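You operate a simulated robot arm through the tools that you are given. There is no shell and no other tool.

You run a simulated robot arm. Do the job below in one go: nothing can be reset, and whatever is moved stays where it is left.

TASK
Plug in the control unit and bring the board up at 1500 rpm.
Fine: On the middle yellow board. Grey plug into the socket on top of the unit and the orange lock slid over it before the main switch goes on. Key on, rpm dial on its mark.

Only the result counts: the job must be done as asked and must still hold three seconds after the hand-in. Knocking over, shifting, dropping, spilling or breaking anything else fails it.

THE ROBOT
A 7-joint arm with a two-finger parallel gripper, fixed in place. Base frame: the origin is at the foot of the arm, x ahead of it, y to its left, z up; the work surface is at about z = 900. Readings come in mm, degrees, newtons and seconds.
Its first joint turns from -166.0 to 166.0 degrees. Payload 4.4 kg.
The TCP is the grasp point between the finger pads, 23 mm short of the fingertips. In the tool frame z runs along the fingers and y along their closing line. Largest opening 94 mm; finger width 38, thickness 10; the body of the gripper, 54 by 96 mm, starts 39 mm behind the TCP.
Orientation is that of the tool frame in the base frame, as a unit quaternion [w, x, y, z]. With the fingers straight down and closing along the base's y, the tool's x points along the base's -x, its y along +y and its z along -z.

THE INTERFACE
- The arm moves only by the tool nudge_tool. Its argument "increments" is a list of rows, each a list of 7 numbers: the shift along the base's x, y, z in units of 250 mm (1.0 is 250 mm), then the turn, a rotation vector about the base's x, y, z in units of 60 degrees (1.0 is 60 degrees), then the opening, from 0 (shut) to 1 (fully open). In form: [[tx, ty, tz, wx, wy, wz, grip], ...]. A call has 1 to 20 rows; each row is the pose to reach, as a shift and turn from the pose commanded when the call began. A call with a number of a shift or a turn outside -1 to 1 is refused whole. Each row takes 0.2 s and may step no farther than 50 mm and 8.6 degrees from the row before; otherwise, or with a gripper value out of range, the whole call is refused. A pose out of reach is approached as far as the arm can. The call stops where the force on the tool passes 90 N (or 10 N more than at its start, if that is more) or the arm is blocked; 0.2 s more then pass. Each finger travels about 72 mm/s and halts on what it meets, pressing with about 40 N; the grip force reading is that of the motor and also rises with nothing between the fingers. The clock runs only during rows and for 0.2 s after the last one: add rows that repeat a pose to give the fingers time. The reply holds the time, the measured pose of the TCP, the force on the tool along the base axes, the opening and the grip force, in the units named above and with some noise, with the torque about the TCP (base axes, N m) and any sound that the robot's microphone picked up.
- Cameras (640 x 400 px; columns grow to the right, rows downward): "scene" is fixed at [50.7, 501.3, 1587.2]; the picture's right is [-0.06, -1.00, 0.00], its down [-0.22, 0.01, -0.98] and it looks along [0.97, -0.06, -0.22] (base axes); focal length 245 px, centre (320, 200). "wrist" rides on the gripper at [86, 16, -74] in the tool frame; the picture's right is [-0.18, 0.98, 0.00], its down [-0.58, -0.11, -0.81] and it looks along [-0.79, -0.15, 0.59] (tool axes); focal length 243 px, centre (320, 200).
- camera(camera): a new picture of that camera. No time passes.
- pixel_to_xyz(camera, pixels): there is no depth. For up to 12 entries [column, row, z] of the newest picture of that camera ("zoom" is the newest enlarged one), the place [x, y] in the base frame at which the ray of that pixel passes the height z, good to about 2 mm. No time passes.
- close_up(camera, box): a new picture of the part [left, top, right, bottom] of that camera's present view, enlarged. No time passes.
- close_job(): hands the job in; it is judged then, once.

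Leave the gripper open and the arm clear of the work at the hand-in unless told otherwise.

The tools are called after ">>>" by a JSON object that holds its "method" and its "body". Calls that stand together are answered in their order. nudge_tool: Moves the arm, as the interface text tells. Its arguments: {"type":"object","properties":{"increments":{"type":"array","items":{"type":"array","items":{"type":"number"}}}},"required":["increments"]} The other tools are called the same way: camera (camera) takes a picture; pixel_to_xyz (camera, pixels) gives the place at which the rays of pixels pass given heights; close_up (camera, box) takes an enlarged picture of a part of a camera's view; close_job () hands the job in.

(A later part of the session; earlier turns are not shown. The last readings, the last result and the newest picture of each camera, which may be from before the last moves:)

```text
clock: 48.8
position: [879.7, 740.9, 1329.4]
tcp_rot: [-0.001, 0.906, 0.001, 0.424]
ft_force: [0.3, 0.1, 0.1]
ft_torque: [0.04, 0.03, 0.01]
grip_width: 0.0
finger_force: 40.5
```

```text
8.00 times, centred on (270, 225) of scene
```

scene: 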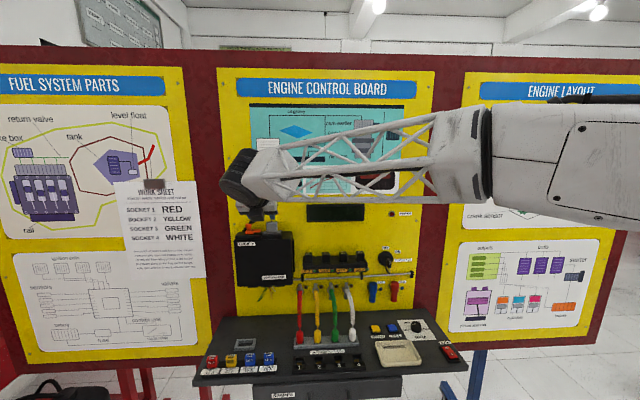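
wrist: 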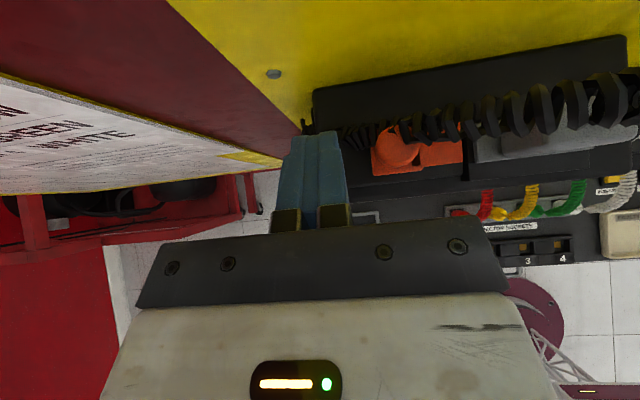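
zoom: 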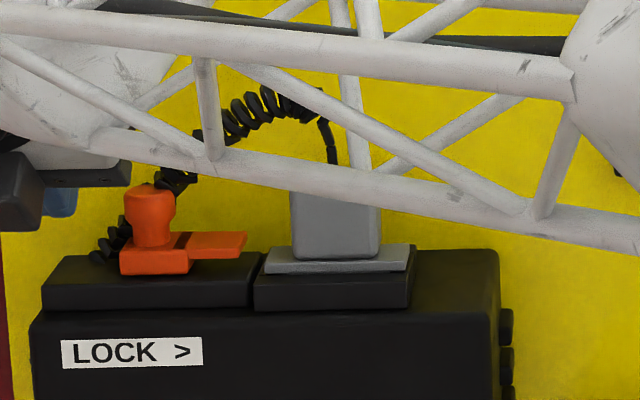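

The fingers are beside the knob. I'll go down 3 mm, then push in −y slowly: fast to near contact, then in 2 mm rows.

>>> {"method": "nudge_tool", "body": {"increments": [[0, 0, -0.012, 0, 0, 0, 0], [0, -0.03, -0.012, 0, 0, 0, 0], [0, -0.06, -0.012, 0, 0, 0, 0], [0, -0.07, -0.012, 0, 0, 0, 0], [0, -0.08, -0.012, 0, 0, 0, 0], [0, -0.09, -0.012, 0, 0, 0, 0], [0, -0.1, -0.012, 0, 0, 0, 0]]}}

>>> {"method": "close_up", "body": {"camera": "wrist", "box": [240, 100, 440, 225]}}

>>> {"method": "close_up", "body": {"camera": "scene", "box": [230, 200, 310, 250]}}

```text
clock: 50.4
position: [880.8, 716.5, 1327.8]
tcp_rot: [-0.001, 0.906, 0.0, 0.422]
ft_force: [0.1, 0.1, 0.1]
ft_torque: [-0.02, 0.0, -0.04]
grip_width: 0.0
finger_force: 39.6
```

```text
3.20 times, centred on (340, 162) of wrist
```

zoom: 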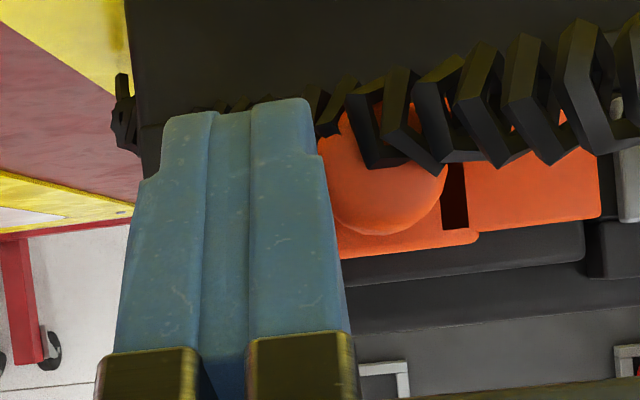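

```text
8.00 times, centred on (270, 225) of scene
```

zoom: 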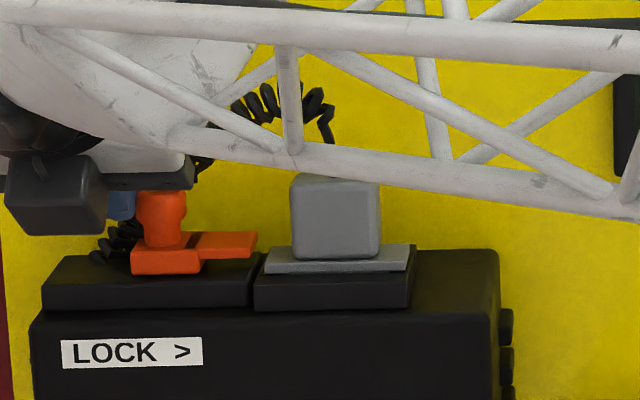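

The lock is sliding: the tongue tip moved from zoom col 246 to 257. I'll continue pushing 16 mm in 2 mm rows.

>>> {"method": "nudge_tool", "body": {"increments": [[0, -0.008, 0, 0, 0, 0, 0], [0, -0.016, 0, 0, 0, 0, 0], [0, -0.024, 0, 0, 0, 0, 0], [0, -0.032, 0, 0, 0, 0, 0], [0, -0.04, 0, 0, 0, 0, 0], [0, -0.048, 0, 0, 0, 0, 0], [0, -0.056, 0, 0, 0, 0, 0], [0, -0.064, 0, 0, 0, 0, 0]]}}

>>> {"method": "close_up", "body": {"camera": "wrist", "box": [240, 100, 440, 225]}}

>>> {"method": "close_up", "body": {"camera": "scene", "box": [230, 200, 310, 250]}}

```text
clock: 52.2
position: [880.1, 699.9, 1327.2]
tcp_rot: [-0.001, 0.906, 0.0, 0.422]
ft_force: [-0.4, 1.7, 0.1]
ft_torque: [0.06, -0.01, 0.07]
grip_width: 0.1
finger_force: 40.2
```

```text
3.20 times, centred on (340, 162) of wrist
```

zoom: 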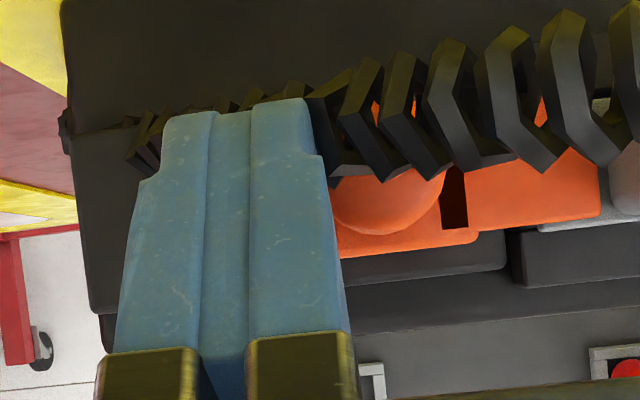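

```text
8.00 times, centred on (270, 225) of scene
```

zoom: 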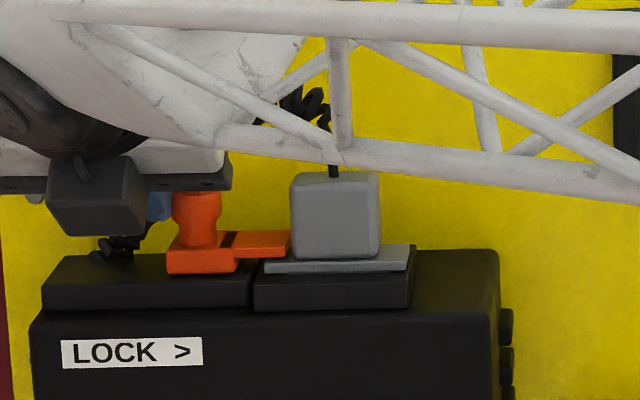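

The tongue is over the flange and almost at the plug body (zoom col 291). I'll push a few mm more until a stop is felt.

>>> {"method": "nudge_tool", "body": {"increments": [[0, -0.006, 0, 0, 0, 0, 0], [0, -0.012, 0, 0, 0, 0, 0], [0, -0.018, 0, 0, 0, 0, 0], [0, -0.022, 0, 0, 0, 0, 0]]}}

>>> {"method": "close_up", "body": {"camera": "scene", "box": [230, 200, 310, 250]}}

>>> {"method": "close_up", "body": {"camera": "wrist", "box": [240, 100, 440, 225]}}

```text
clock: 53.2
position: [879.5, 695.8, 1327.2]
tcp_rot: [-0.001, 0.906, 0.001, 0.423]
ft_force: [0.5, 38.0, 1.0]
ft_torque: [0.7, -0.03, 0.5]
grip_width: 0.0
finger_force: 39.7
```

```text
8.00 times, centred on (270, 225) of scene
```

zoom: 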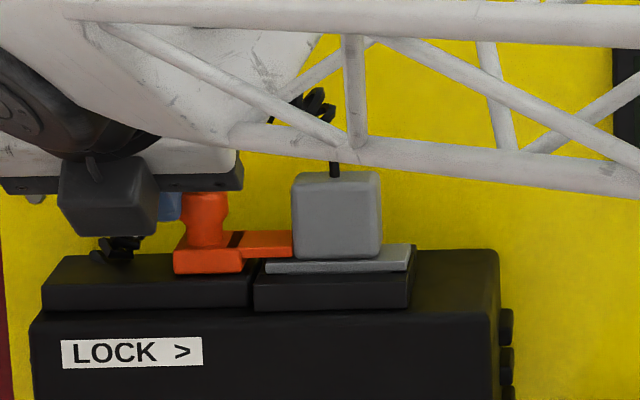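

```text
3.20 times, centred on (340, 162) of wrist
```

zoom: 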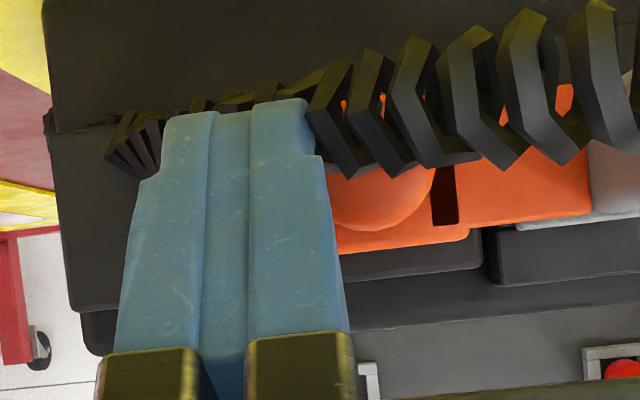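

A stop is felt at 38 N: the lock tongue lies over the flange against the plug body. I'll back off +y 20 mm and then retreat up and away.

>>> {"method": "nudge_tool", "body": {"increments": [[0, 0.02, 0, 0, 0, 0, 0], [0, 0.05, 0, 0, 0, 0, 0], [0, 0.1, 0.02, 0, 0, 0, 0], [-0.12, 0.1, 0.08, 0, 0, 0, 0], [-0.28, 0.1, 0.2, 0, 0, 0, 0], [-0.46, 0.05, 0.26, 0, 0, 0, 0], [-0.64, 0.0, 0.3, 0, 0, 0, 0], [-0.64, 0.0, 0.3, 0, 0, 0, 0]]}}

>>> {"method": "close_up", "body": {"camera": "scene", "box": [230, 210, 310, 260]}}

>>> {"method": "camera", "body": {"camera": "wrist"}}

>>> {"method": "close_up", "body": {"camera": "wrist", "box": [220, 0, 440, 125]}}

```text
clock: 55.0
position: [719.7, 694.3, 1403.8]
tcp_rot: [-0.002, 0.906, 0.001, 0.422]
ft_force: [0.0, -0.5, -0.9]
ft_torque: [0.02, 0.05, -0.01]
grip_width: 0.2
finger_force: 39.9
```

```text
8.00 times, centred on (270, 235) of scene
```

zoom: 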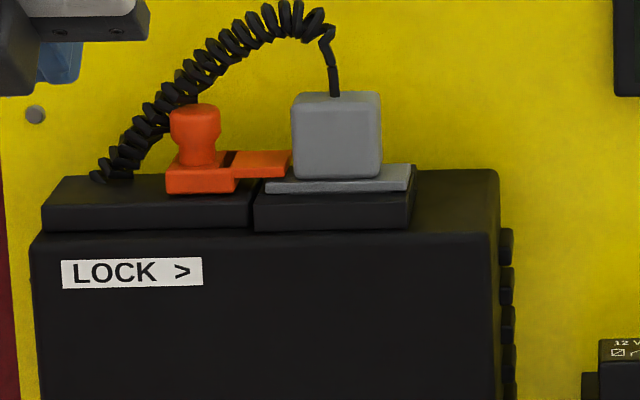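

```text
taken
```

wrist: 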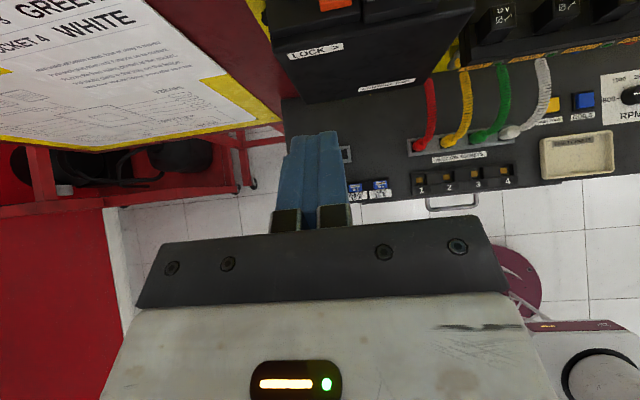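

```text
2.91 times, centred on (330, 62) of wrist
```

zoom: 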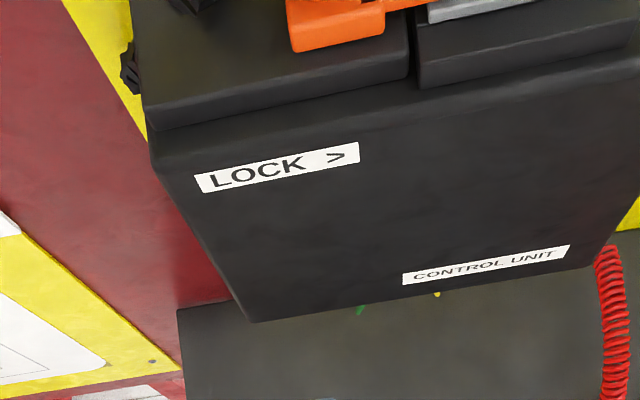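

The lock has stayed slid, with its tongue over the flange's left ear and touching the plug body. Next is the main switch at about (712,20,905). I'll travel to the right in front of the board, staying above the ledge.

>>> {"method": "nudge_tool", "body": {"increments": [[-0.06, -0.17, -0.06, 0, 0, 0, 0], [-0.12, -0.34, -0.12, 0, 0, 0, 0], [-0.18, -0.51, -0.18, 0, 0, 0, 0], [-0.24, -0.68, -0.24, 0, 0, 0, 0], [-0.24, -0.85, -0.3, 0, 0, 0, 0], [-0.24, -1.0, -0.36, 0, 0, 0, 0]]}}

>>> {"method": "nudge_tool", "body": {"increments": [[0, -0.18, -0.06, 0, 0, 0, 0], [0, -0.36, -0.12, 0, 0, 0, 0], [0, -0.54, -0.18, 0, 0, 0, 0], [0, -0.72, -0.24, 0, 0, 0, 0], [0, -0.9, -0.3, 0, 0, 0, 0], [0, -1.0, -0.36, 0, 0, 0, 0]]}}

>>> {"method": "nudge_tool", "body": {"increments": [[0, -0.18, -0.04, 0, 0, 0, 0], [0, -0.36, -0.08, 0, 0, 0, 0], [0, -0.54, -0.12, 0, 0, 0, 0], [0, -0.6, -0.16, 0, 0, 0, 0], [0, -0.6, -0.16, 0, 0, 0, 0]]}}

>>> {"method": "camera", "body": {"camera": "wrist"}}

>>> {"method": "camera", "body": {"camera": "scene"}}

```text
clock: 56.4
position: [658.9, 445.5, 1313.0]
tcp_rot: [-0.001, 0.906, 0.0, 0.423]
ft_force: [0.1, -1.0, -0.7]
ft_torque: [-0.03, -0.04, -0.04]
grip_width: 0.1
finger_force: 40.2
```

```text
clock: 57.8
position: [660.3, 193.3, 1223.6]
tcp_rot: [-0.002, 0.906, 0.001, 0.423]
ft_force: [0.8, -0.3, -0.8]
ft_torque: [-0.03, 0.01, -0.03]
grip_width: 0.0
finger_force: 40.0
```

```text
clock: 59.0
position: [660.3, 43.2, 1182.1]
tcp_rot: [-0.001, 0.906, 0.001, 0.423]
ft_force: [-0.1, -0.1, 0.1]
ft_torque: [0.02, 0.01, -0.02]
grip_width: 0.1
finger_force: 39.5
```

```text
taken
```

wrist: 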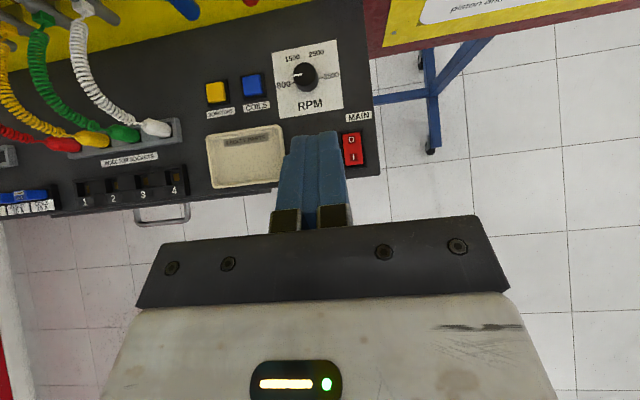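

```text
taken
```

scene: 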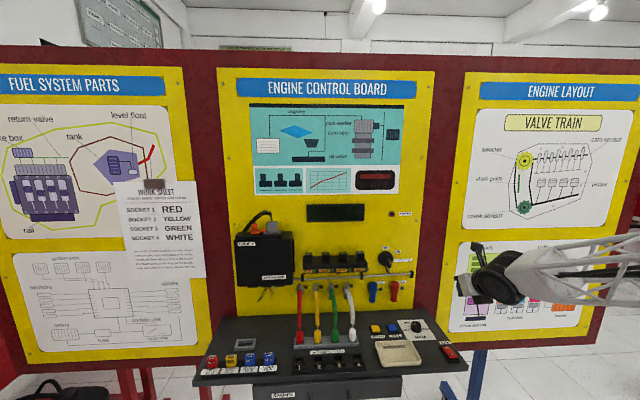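

Main switch is at wrist (353,149) and the dial at (304,77). I'll zoom in on both.

>>> {"method": "close_up", "body": {"camera": "wrist", "box": [260, 35, 390, 185]}}

>>> {"method": "close_up", "body": {"camera": "wrist", "box": [325, 110, 385, 185]}}

>>> {"method": "close_up", "body": {"camera": "scene", "box": [430, 335, 470, 370]}}

>>> {"method": "close_up", "body": {"camera": "wrist", "box": [265, 40, 345, 120]}}

```text
2.67 times, centred on (325, 110) of wrist
```

zoom: 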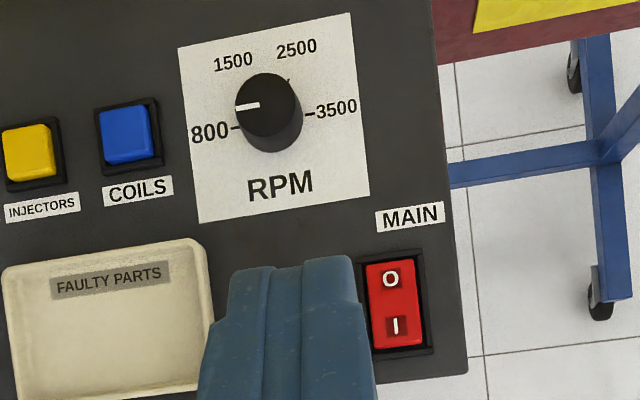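

```text
5.33 times, centred on (355, 148) of wrist
```

zoom: 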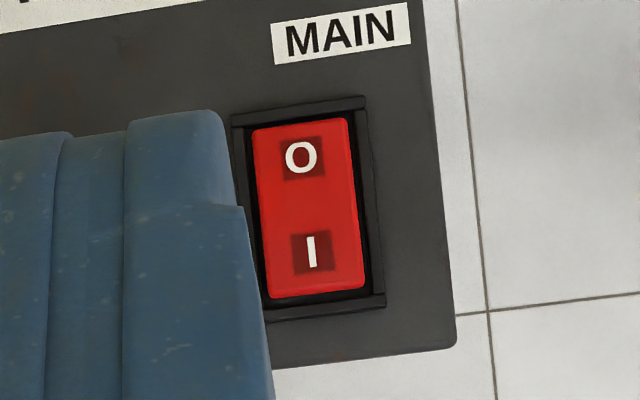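

```text
11.43 times, centred on (450, 352) of scene
```

zoom: 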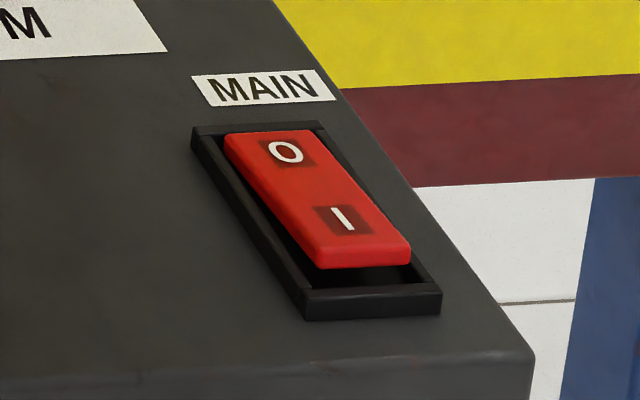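

```text
5.00 times, centred on (305, 80) of wrist
```

zoom: 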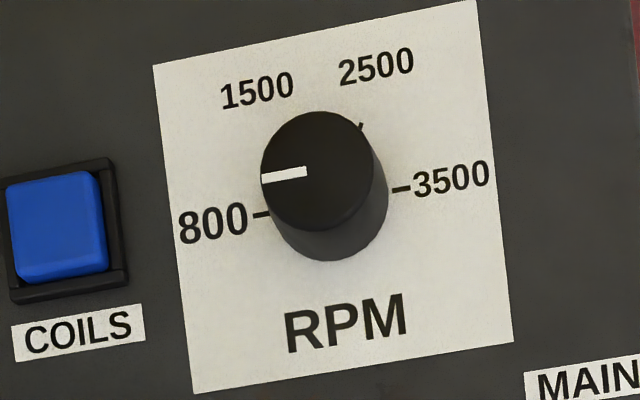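

>>> {"method": "pixel_to_xyz", "body": {"camera": "wrist", "pixels": [[353.3, 157.75, 915], [354, 165.8, 915], [351.4, 140, 910], [348.5, 155, 915], [361, 152, 915], [304.4, 74, 930], [304.4, 74, 920], [307, 80.2, 901], [293, 82.8, 901], [321, 77.6, 901], [313.2, 65.2, 901]]}}

>>> {"method": "pixel_to_xyz", "body": {"camera": "scene", "pixels": [[452.3, 353.8, 910], [452.3, 353.8, 920], [416.5, 323.5, 920], [416.5, 323.5, 930], [447, 347.8, 910]]}}

```text
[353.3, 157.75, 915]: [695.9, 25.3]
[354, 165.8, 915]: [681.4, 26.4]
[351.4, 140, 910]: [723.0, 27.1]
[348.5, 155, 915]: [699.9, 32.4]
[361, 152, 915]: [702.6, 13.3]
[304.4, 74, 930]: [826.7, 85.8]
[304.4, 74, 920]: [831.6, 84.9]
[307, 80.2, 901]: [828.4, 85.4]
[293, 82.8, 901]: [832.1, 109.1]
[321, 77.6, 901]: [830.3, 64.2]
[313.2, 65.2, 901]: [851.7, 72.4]
```

```text
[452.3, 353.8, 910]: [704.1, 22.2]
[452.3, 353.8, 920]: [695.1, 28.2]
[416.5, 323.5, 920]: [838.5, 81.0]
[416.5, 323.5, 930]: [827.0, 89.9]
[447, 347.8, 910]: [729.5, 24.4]
```

The "I" mark is at about (697,25,917) and the dial centre at (829,86). I'll press the raised I end with a single fingertip corner: open to 40 mm so that only the left finger sits over the rocker, the other being off the ledge's end. First I move above it.

>>> {"method": "nudge_tool", "body": {"increments": [[0.03, -0.09, -0.16, 0, 0, 0, 0.43], [0.06, -0.177, -0.33, 0, 0, 0, 0.43], [0.097, -0.177, -0.5, 0, 0, 0, 0.43], [0.097, -0.177, -0.67, 0, 0, 0, 0.43], [0.097, -0.177, -0.78, 0, 0, 0, 0.43], [0.097, -0.177, -0.84, 0, 0, 0, 0.43], [0.097, -0.177, -0.84, 0, 0, 0, 0.43]]}}

>>> {"method": "camera", "body": {"camera": "wrist"}}

>>> {"method": "close_up", "body": {"camera": "wrist", "box": [210, 90, 410, 225]}}

>>> {"method": "camera", "body": {"camera": "scene"}}

```text
clock: 60.6
position: [684.5, -0.4, 972.3]
tcp_rot: [-0.001, 0.906, 0.0, 0.423]
ft_force: [0.1, 0.0, 0.1]
ft_torque: [0.02, 0.01, -0.01]
grip_width: 40.3
finger_force: 0.1
```

```text
taken
```

wrist: 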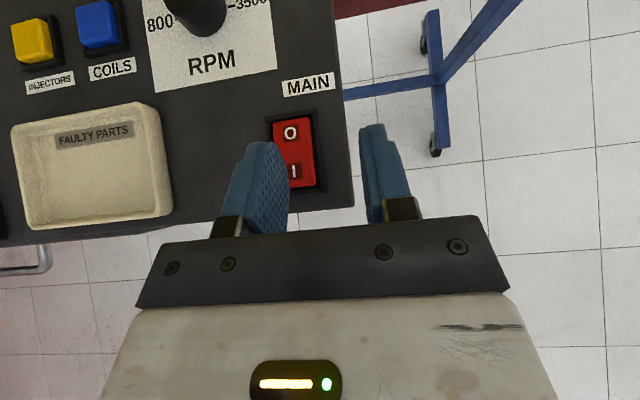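

```text
2.96 times, centred on (310, 158) of wrist
```

zoom: 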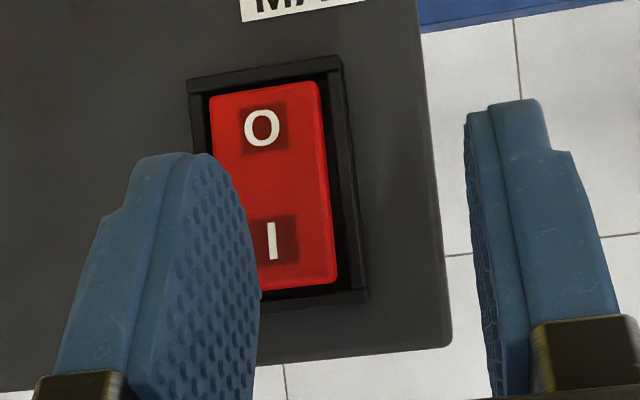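

```text
taken
```

scene: 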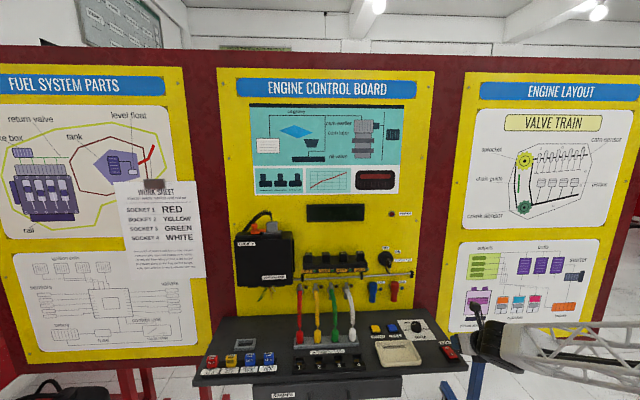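

>>> {"method": "pixel_to_xyz", "body": {"camera": "zoom", "pixels": [[271, 240, 917], [290, 285, 918], [335, 270, 918], [215, 100, 908], [322, 85, 908], [262, 130, 910], [188, 85, 905], [370, 295, 905]]}}

```text
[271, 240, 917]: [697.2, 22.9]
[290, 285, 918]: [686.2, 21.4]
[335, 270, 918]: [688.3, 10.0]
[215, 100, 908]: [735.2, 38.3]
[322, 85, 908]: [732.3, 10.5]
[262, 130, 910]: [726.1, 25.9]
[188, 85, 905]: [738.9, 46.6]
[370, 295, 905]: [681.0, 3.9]
```

The rocker spans x 686–734 and y 10–36, so pressing at (694,24) is right. I'll shift +4 mm in x, descend to just above, then go in 2 mm rows.

>>> {"method": "nudge_tool", "body": {"increments": [[0.016, 0, -0.04, 0, 0, 0, 0.43], [0.016, 0, -0.08, 0, 0, 0, 0.43], [0.016, 0, -0.1, 0, 0, 0, 0.43], [0.016, 0, -0.108, 0, 0, 0, 0.43], [0.016, 0, -0.116, 0, 0, 0, 0.43], [0.016, 0, -0.124, 0, 0, 0, 0.43], [0.016, 0, -0.132, 0, 0, 0, 0.43]]}}

>>> {"method": "close_up", "body": {"camera": "scene", "box": [430, 335, 470, 370]}}

>>> {"method": "close_up", "body": {"camera": "wrist", "box": [210, 90, 410, 225]}}

```text
clock: 62.2
position: [688.2, 0.8, 941.2]
tcp_rot: [-0.001, 0.906, 0.0, 0.423]
ft_force: [-5.8, -0.6, 14.6]
ft_torque: [0.29, 0.12, 0.05]
grip_width: 40.3
finger_force: 0.1
```

```text
11.43 times, centred on (450, 352) of scene
```

zoom: 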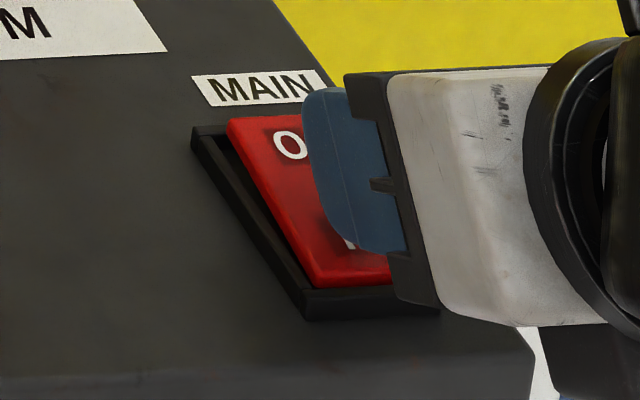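

```text
2.96 times, centred on (310, 158) of wrist
```

zoom: 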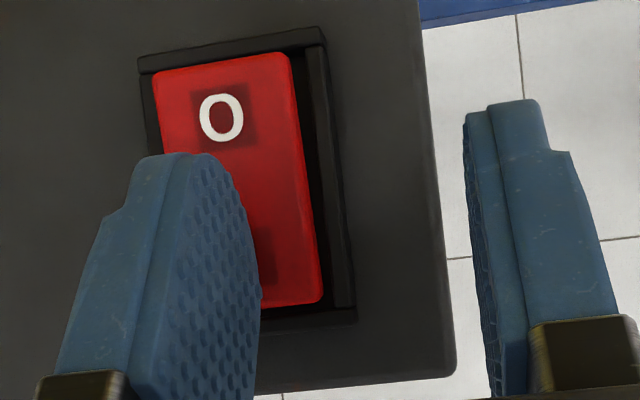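

The rocker has tipped: the O end is now raised and the I end down. One more 2 mm press to be sure, then I'll lift off.

>>> {"method": "nudge_tool", "body": {"increments": [[0, 0, -0.008, 0, 0, 0, 0.43], [0, 0, 0.0, 0, 0, 0, 0.43], [0, 0, 0.08, 0, 0, 0, 0.43], [0, 0, 0.24, 0, 0, 0, 0.43], [0, 0, 0.4, 0, 0, 0, 0.43], [0, 0, 0.5, 0, 0, 0, 0.43]]}}

>>> {"method": "camera", "body": {"camera": "scene"}}

>>> {"method": "close_up", "body": {"camera": "scene", "box": [430, 335, 470, 370]}}

>>> {"method": "close_up", "body": {"camera": "scene", "box": [290, 190, 430, 290]}}

```text
clock: 63.6
position: [685.6, 0.1, 1064.0]
tcp_rot: [-0.001, 0.907, -0.001, 0.422]
ft_force: [0.8, 0.3, 0.2]
ft_torque: [0.0, 0.04, -0.01]
grip_width: 40.8
finger_force: 0.1
```

```text
taken
```

scene: 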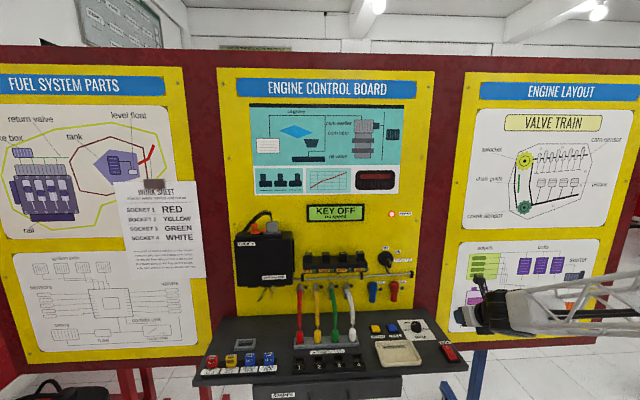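

```text
11.43 times, centred on (450, 352) of scene
```

zoom: 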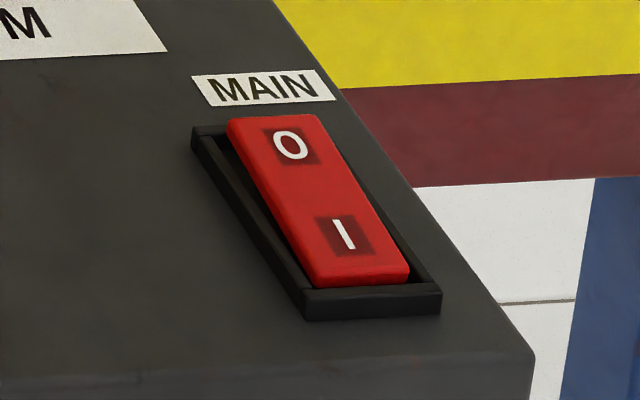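

```text
4.00 times, centred on (360, 240) of scene
```

zoom: 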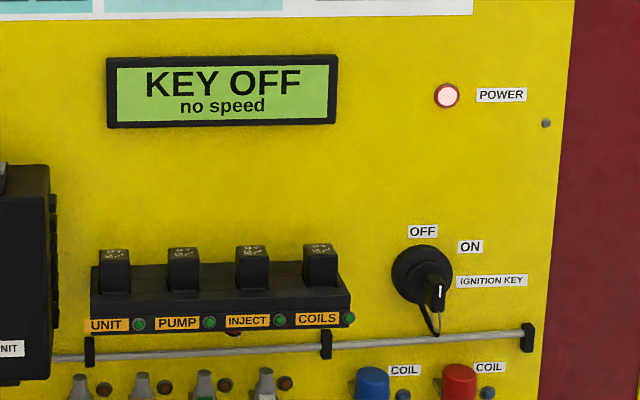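

The POWER lamp is lit and the display reads "KEY OFF / no speed", so the unit is recognised. The key is next. I'll bring the tool horizontal (turn 40° more) while moving in front of the key to about (700,181,1170), with the gripper at half opening.

>>> {"method": "nudge_tool", "body": {"increments": [[0, 0.14, 0.09, 0, -0.133, 0, 0.43], [0.01, 0.28, 0.18, 0, -0.266, 0, 0.43], [0.02, 0.42, 0.27, 0, -0.4, 0, 0.43], [0.03, 0.57, 0.36, 0, -0.534, 0, 0.43], [0.04, 0.724, 0.424, 0, -0.667, 0, 0.43], [0.04, 0.724, 0.424, 0, -0.667, 0, 0.43]]}}

>>> {"method": "camera", "body": {"camera": "wrist"}}

>>> {"method": "camera", "body": {"camera": "scene"}}

```text
clock: 64.4
position: [736.1, 104.5, 930.0]
tcp_rot: [0.022, 0.883, 0.01, 0.468]
ft_force: [2.8, -11.3, 9.2]
ft_torque: [-0.02, -0.17, -0.09]
grip_width: 35.2
finger_force: 0.0
stopped in row 4: the force on the tool passed its limit at 263 N (the readings are from after the stop); the commanded pose is now the measured one
```

```text
taken
```

wrist: 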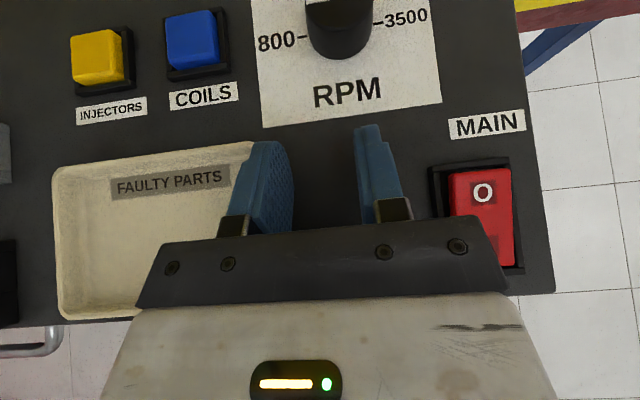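

```text
taken
```

scene: 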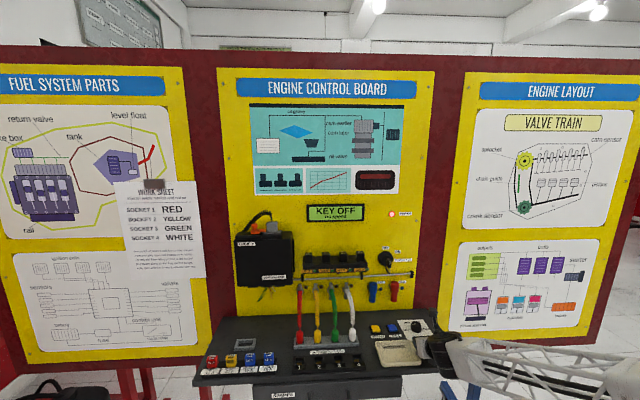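

That move went wrong: instead of rising, the arm dipped to (736,104,930), touched something at the ledge and stopped. I'll check for displaced things before doing anything else.

>>> {"method": "close_up", "body": {"camera": "scene", "box": [340, 300, 480, 400]}}

>>> {"method": "close_up", "body": {"camera": "wrist", "box": [200, 90, 420, 240]}}

>>> {"method": "close_up", "body": {"camera": "scene", "box": [395, 305, 465, 365]}}

```text
4.00 times, centred on (410, 350) of scene
```

zoom: 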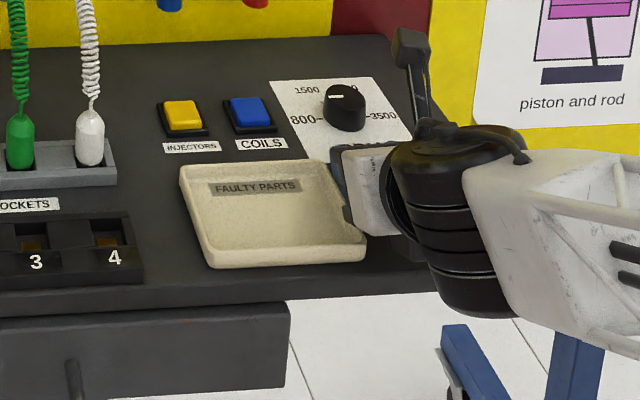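

```text
2.67 times, centred on (310, 165) of wrist
```

zoom: 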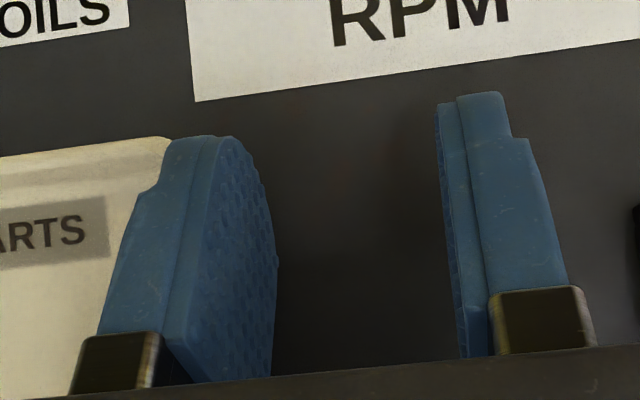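

```text
6.67 times, centred on (430, 335) of scene
```

zoom: 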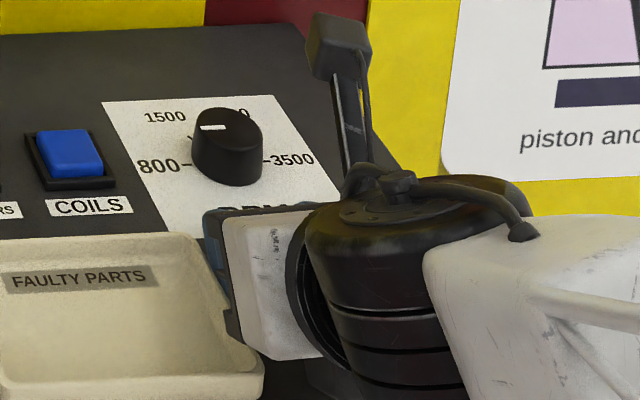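

The tray, dial, switch and leads look unmoved compared with the earlier zooms (tray corners still at (180,165) and (367,255)). The left finger is just leaning on the tray's right wall. I'll lift straight up in small steps with no rotation.

>>> {"method": "nudge_tool", "body": {"increments": [[0, 0, 0.02, 0, 0, 0, 0.38], [0, 0, 0.06, 0, 0, 0, 0.38], [0, 0, 0.12, 0, 0, 0, 0.38]]}}

>>> {"method": "camera", "body": {"camera": "scene"}}

>>> {"method": "close_up", "body": {"camera": "scene", "box": [340, 300, 480, 400]}}

```text
clock: 65.2
position: [735.8, 103.4, 958.2]
tcp_rot: [0.022, 0.884, 0.01, 0.467]
ft_force: [-0.5, -0.1, -0.9]
ft_torque: [-0.04, 0.01, -0.01]
grip_width: 35.9
finger_force: 0.1
```

```text
taken
```

scene: 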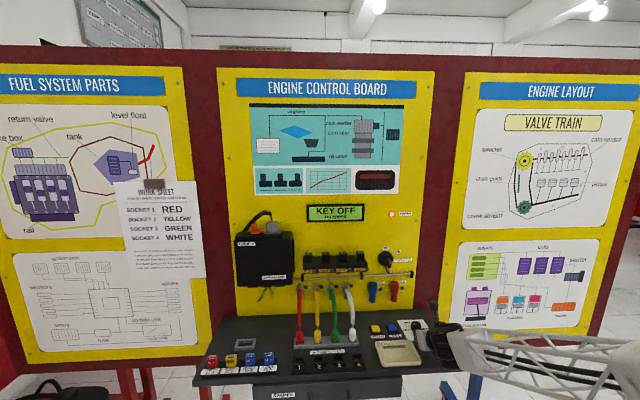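

```text
4.00 times, centred on (410, 350) of scene
```

zoom: 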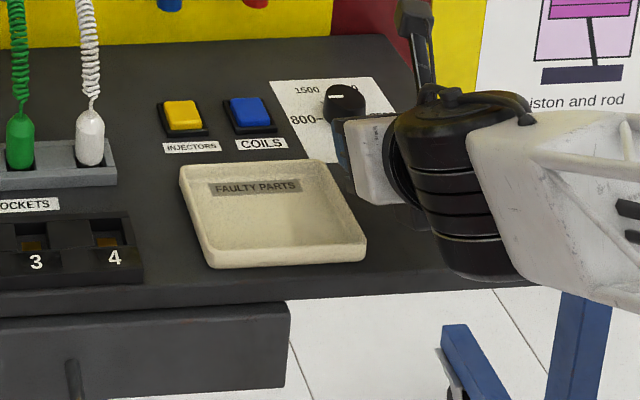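

The tray is exactly where it was and nothing else moved. I'll lift further with the orientation unchanged, then restore the 50° tilt that worked well here. I won't go fully horizontal at this side.

>>> {"method": "nudge_tool", "body": {"increments": [[0, 0, 0.12, 0, 0, 0, 0.38], [0, 0, 0.24, 0, 0, 0, 0.38], [0, 0, 0.36, 0, 0, 0, 0.38], [0, 0, 0.48, 0, 0, 0, 0.38]]}}

>>> {"method": "nudge_tool", "body": {"increments": [[-0.04, 0, 0.04, 0.023, 0.048, 0.001, 0.38], [-0.08, 0, 0.08, 0.046, 0.097, 0.003, 0.38], [-0.08, 0, 0.08, 0.046, 0.097, 0.003, 0.38]]}}

>>> {"method": "camera", "body": {"camera": "scene"}}

>>> {"method": "camera", "body": {"camera": "wrist"}}

```text
clock: 66.2
position: [733.8, 105.2, 1079.7]
tcp_rot: [0.022, 0.884, 0.011, 0.468]
ft_force: [-0.1, 0.1, -0.1]
ft_torque: [-0.01, 0.02, -0.01]
grip_width: 35.5
finger_force: 0.1
```

```text
clock: 67.0
position: [715.2, 104.4, 1098.0]
tcp_rot: [-0.001, 0.906, 0.002, 0.422]
ft_force: [0.1, -0.4, 0.0]
ft_torque: [0.0, -0.02, -0.01]
grip_width: 35.9
finger_force: 0.0
```

```text
taken
```

scene: 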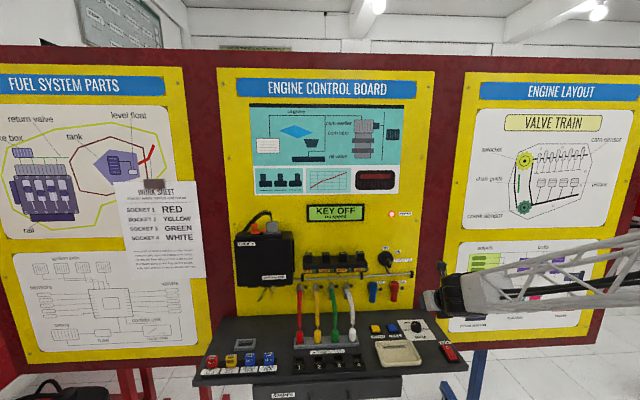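

```text
taken
```

wrist: 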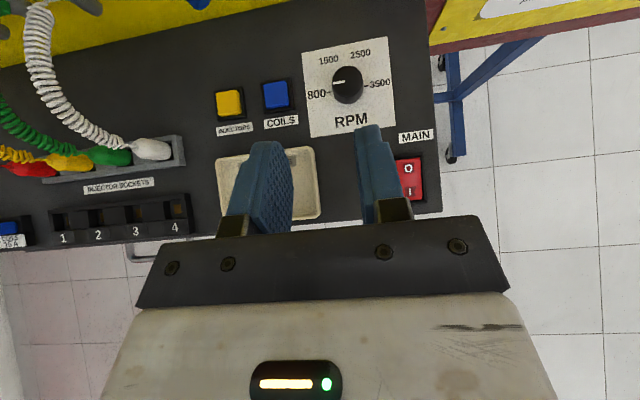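

Stable again at (715,104,1098). I'll go up 160 mm, then left and forward to see the key from above, checking tracking as I go.

>>> {"method": "nudge_tool", "body": {"increments": [[0, 0, 0.16, 0, 0, 0, 0.38], [0, 0.06, 0.32, 0, 0, 0, 0.38], [0, 0.12, 0.48, 0, 0, 0, 0.38], [0, 0.18, 0.64, 0, 0, 0, 0.38]]}}

>>> {"method": "nudge_tool", "body": {"increments": [[0.1, 0.07, 0, 0, 0, 0, 0.38], [0.2, 0.14, 0, 0, 0, 0, 0.38], [0.3, 0.2, 0, 0, 0, 0, 0.38], [0.34, 0.2, 0, 0, 0, 0, 0.38]]}}

>>> {"method": "camera", "body": {"camera": "wrist"}}

>>> {"method": "camera", "body": {"camera": "scene"}}

```text
clock: 68.0
position: [714.4, 150.9, 1258.4]
tcp_rot: [-0.001, 0.907, 0.002, 0.422]
ft_force: [0.2, 0.5, 0.4]
ft_torque: [0.03, -0.01, 0.0]
grip_width: 35.9
finger_force: 0.1
```

```text
clock: 69.0
position: [798.9, 199.1, 1259.1]
tcp_rot: [-0.001, 0.906, 0.002, 0.423]
ft_force: [-0.5, -0.6, -0.2]
ft_torque: [0.02, 0.0, 0.01]
grip_width: 35.7
finger_force: 0.0
```

```text
taken
```

wrist: 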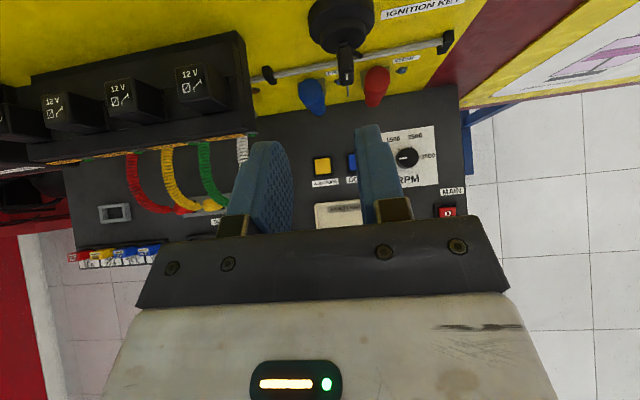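

```text
taken
```

scene: 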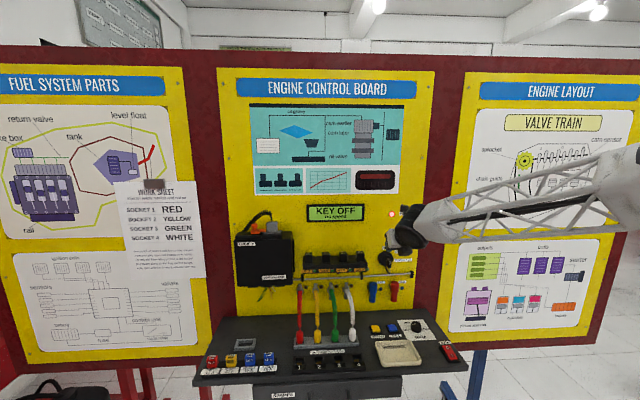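

Tracking is good. The key shows at wrist (345,65). I'll zoom in on it.

>>> {"method": "close_up", "body": {"camera": "wrist", "box": [295, 0, 395, 100]}}

>>> {"method": "close_up", "body": {"camera": "scene", "box": [375, 240, 425, 280]}}

```text
4.00 times, centred on (345, 50) of wrist
```

zoom: 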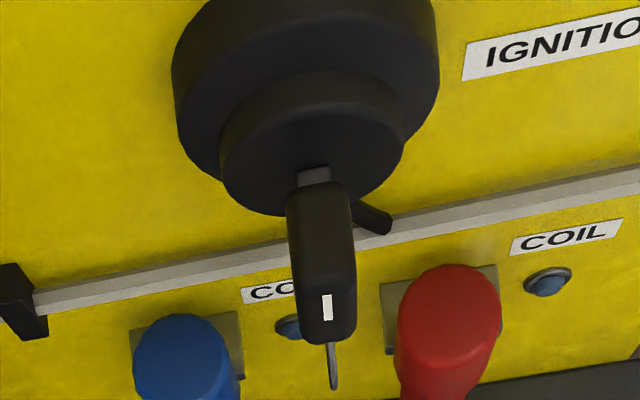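

```text
10.00 times, centred on (400, 260) of scene
```

zoom: 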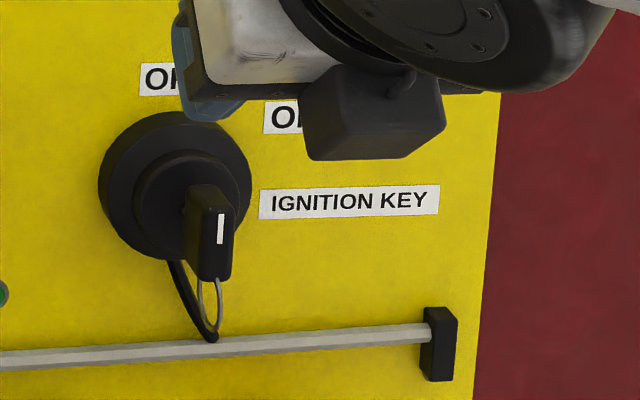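

>>> {"method": "pixel_to_xyz", "body": {"camera": "wrist", "pixels": [[346.75, 73.5, 1150], [346.75, 73.5, 1170], [347, 80, 1150], [347, 80, 1130], [345, 47, 1170], [345, 47, 1150], [349, 85, 1130], [343.5, 43, 1155], [343.5, 43, 1145]]}}

>>> {"method": "pixel_to_xyz", "body": {"camera": "scene", "pixels": [[390.05, 261.3, 1150], [390.05, 261.3, 1170], [390, 264.4, 1150], [390, 264.4, 1130], [388.5, 258.7, 1170], [388.5, 258.7, 1150], [390, 268, 1130], [385.5, 258.5, 1155], [385.5, 258.5, 1145]]}}

```text
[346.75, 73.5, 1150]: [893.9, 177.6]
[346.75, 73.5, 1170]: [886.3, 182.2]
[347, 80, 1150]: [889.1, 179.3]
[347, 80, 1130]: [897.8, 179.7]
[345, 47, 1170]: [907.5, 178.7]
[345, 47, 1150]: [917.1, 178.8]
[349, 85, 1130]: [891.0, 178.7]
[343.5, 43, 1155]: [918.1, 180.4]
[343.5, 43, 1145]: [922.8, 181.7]
```

```text
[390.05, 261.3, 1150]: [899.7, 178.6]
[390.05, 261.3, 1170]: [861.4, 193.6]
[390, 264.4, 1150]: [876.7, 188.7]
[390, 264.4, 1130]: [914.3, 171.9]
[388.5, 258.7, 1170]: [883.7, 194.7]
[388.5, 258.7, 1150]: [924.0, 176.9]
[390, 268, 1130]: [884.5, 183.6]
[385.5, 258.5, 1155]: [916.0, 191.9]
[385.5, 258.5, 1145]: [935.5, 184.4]
```

The key bow is about x 892–911, y 174–186 and z 1126–1162, turning about (180,1145). I'll push its upper half to the right with closed fingers. First I'll check the relay block's clearance (its right end in the wrist view), then move above the start point.

>>> {"method": "pixel_to_xyz", "body": {"camera": "wrist", "pixels": [[243, 40, 1190], [255, 130, 1150], [225, 95, 1190], [240, 35, 1200]]}}

>>> {"method": "nudge_tool", "body": {"increments": [[0, 0, 0, 0, 0, 0, 0], [0.12, 0.02, 0, 0, 0, 0, 0], [0.24, 0.03, 0, 0, 0, 0, 0], [0.36, 0.03, 0, 0, 0, 0, 0], [0.384, 0.03, 0, 0, 0, 0, 0], [0.384, 0.03, 0, 0, 0, 0, 0]]}}

>>> {"method": "camera", "body": {"camera": "wrist"}}

>>> {"method": "camera", "body": {"camera": "scene"}}

```text
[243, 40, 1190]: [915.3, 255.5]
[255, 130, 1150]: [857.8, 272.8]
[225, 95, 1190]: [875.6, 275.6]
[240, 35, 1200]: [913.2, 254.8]
```

```text
clock: 70.4
position: [895.4, 208.2, 1258.3]
tcp_rot: [-0.001, 0.906, 0.002, 0.423]
ft_force: [-0.7, 0.8, -0.4]
ft_torque: [-0.03, -0.01, 0.0]
grip_width: 0.0
finger_force: 39.9
```

```text
taken
```

wrist: 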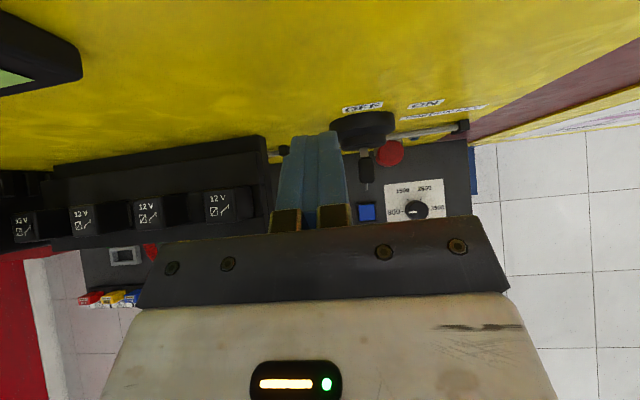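

```text
taken
```

scene: 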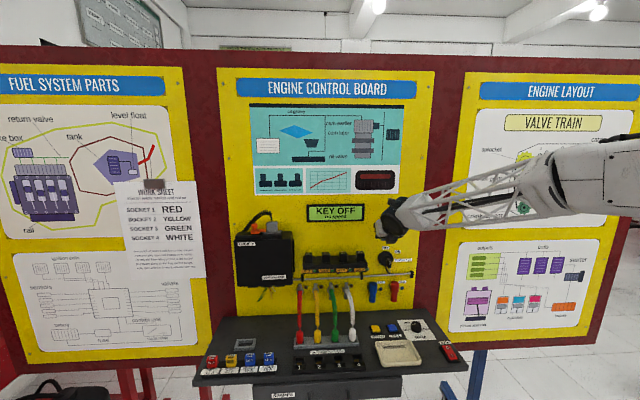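

The relay block's nearest part is y≥256, so I'll shift 5 mm right (fingers at y≈203) and descend in two stages to put the finger bottom edge at z≈1155 beside the key's upper half.

>>> {"method": "nudge_tool", "body": {"increments": [[0, -0.02, -0.06, 0, 0, 0, 0], [0, -0.02, -0.12, 0, 0, 0, 0], [0, -0.02, -0.18, 0, 0, 0, 0], [0, -0.02, -0.2, 0, 0, 0, 0]]}}

>>> {"method": "close_up", "body": {"camera": "wrist", "box": [240, 90, 440, 225]}}

>>> {"method": "close_up", "body": {"camera": "scene", "box": [365, 225, 425, 280]}}

```text
clock: 71.4
position: [896.1, 199.8, 1208.0]
tcp_rot: [-0.001, 0.907, 0.002, 0.422]
ft_force: [-0.1, -0.3, 0.1]
ft_torque: [-0.04, -0.01, 0.02]
grip_width: 0.2
finger_force: 40.4
```

```text
2.96 times, centred on (340, 158) of wrist
```

zoom: 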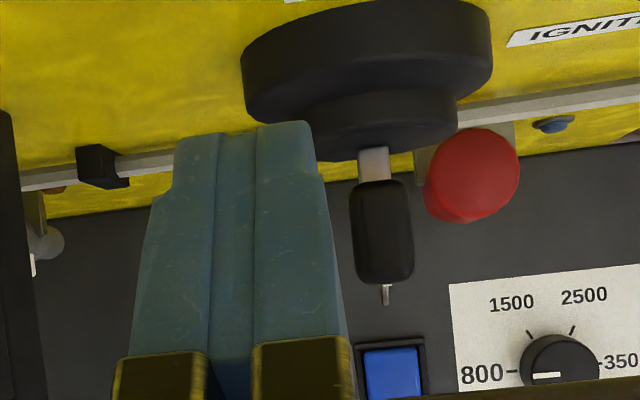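

```text
7.27 times, centred on (395, 252) of scene
```

zoom: 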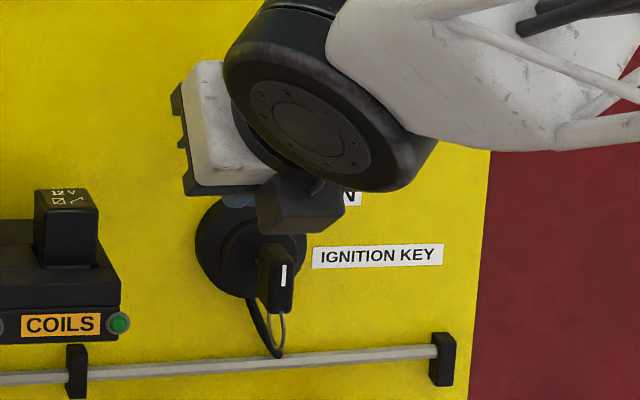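

>>> {"method": "pixel_to_xyz", "body": {"camera": "zoom", "pixels": [[350, 210, 1162], [412, 210, 1162], [380, 182, 1162], [380, 275, 1162], [385, 148, 1150], [330, 150, 1150], [250, 110, 1160], [10, 200, 1190], [40, 350, 1150]]}}

```text
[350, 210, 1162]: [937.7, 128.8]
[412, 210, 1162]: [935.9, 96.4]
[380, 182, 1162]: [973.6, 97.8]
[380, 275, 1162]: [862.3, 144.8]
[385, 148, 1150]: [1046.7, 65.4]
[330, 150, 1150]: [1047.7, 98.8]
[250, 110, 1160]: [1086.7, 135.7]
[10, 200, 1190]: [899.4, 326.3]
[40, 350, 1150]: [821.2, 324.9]
```

That used the scene zoom, so I'll retake the wrist zoom and ask again.

>>> {"method": "close_up", "body": {"camera": "wrist", "box": [240, 90, 440, 225]}}

>>> {"method": "pixel_to_xyz", "body": {"camera": "zoom", "pixels": [[350, 210, 1162], [412, 210, 1162], [380, 182, 1162], [380, 275, 1162], [385, 148, 1150], [330, 150, 1150], [250, 110, 1160], [10, 200, 1190], [40, 350, 1150], [300, 128, 1208], [350, 340, 1225]]}}

```text
2.96 times, centred on (340, 158) of wrist
```

zoom: 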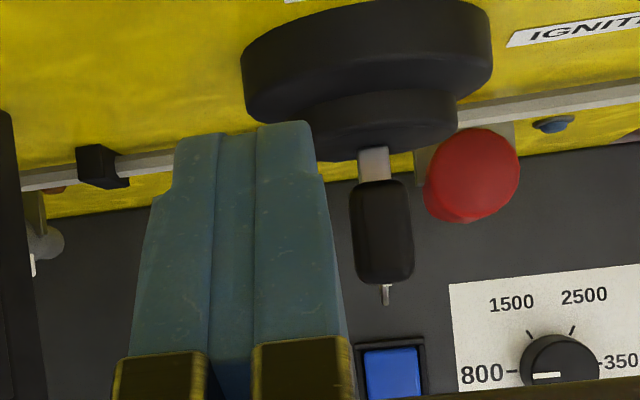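

```text
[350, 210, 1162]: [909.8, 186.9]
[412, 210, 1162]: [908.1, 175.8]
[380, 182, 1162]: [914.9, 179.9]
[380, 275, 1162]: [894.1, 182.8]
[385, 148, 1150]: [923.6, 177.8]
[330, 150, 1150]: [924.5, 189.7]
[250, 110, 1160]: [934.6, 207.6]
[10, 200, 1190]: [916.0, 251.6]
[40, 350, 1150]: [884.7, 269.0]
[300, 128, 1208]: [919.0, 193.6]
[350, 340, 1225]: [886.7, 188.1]
```

The bow's top is at y 175–187 and x 894–915; the finger's right face is at y≈193. I'll descend 24 mm beside it, then push right 12 mm in 2 mm rows.

>>> {"method": "nudge_tool", "body": {"increments": [[-0.01, 0.008, -0.05, 0, 0, 0, 0], [-0.01, 0.008, -0.096, 0, 0, 0, 0], [-0.01, 0, -0.096, 0, 0, 0, 0], [-0.01, -0.01, -0.096, 0, 0, 0, 0], [-0.01, -0.02, -0.096, 0, 0, 0, 0], [-0.01, -0.03, -0.096, 0, 0, 0, 0], [-0.01, -0.04, -0.096, 0, 0, 0, 0]]}}

>>> {"method": "close_up", "body": {"camera": "scene", "box": [365, 225, 425, 280]}}

>>> {"method": "close_up", "body": {"camera": "wrist", "box": [240, 90, 440, 225]}}

```text
clock: 73.0
position: [893.7, 192.9, 1183.8]
tcp_rot: [-0.002, 0.906, 0.003, 0.423]
ft_force: [-0.1, 0.8, 0.4]
ft_torque: [0.05, 0.02, -0.04]
grip_width: 0.0
finger_force: 39.9
```

```text
7.27 times, centred on (395, 252) of scene
```

zoom: 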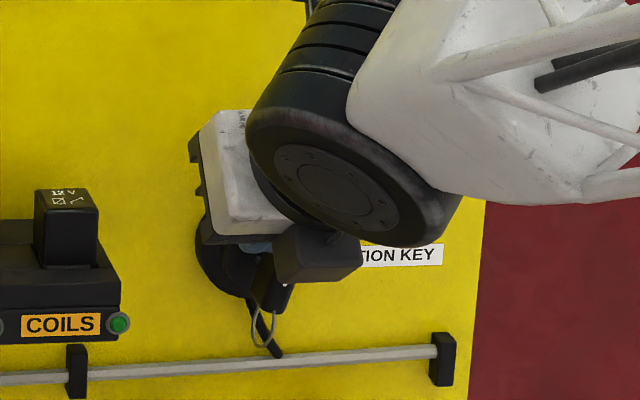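

```text
2.96 times, centred on (340, 158) of wrist
```

zoom: 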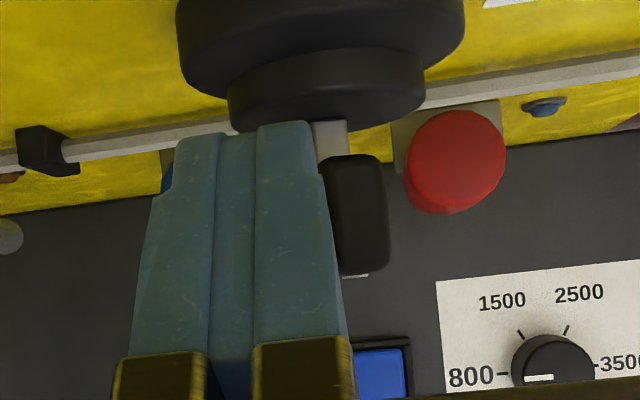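

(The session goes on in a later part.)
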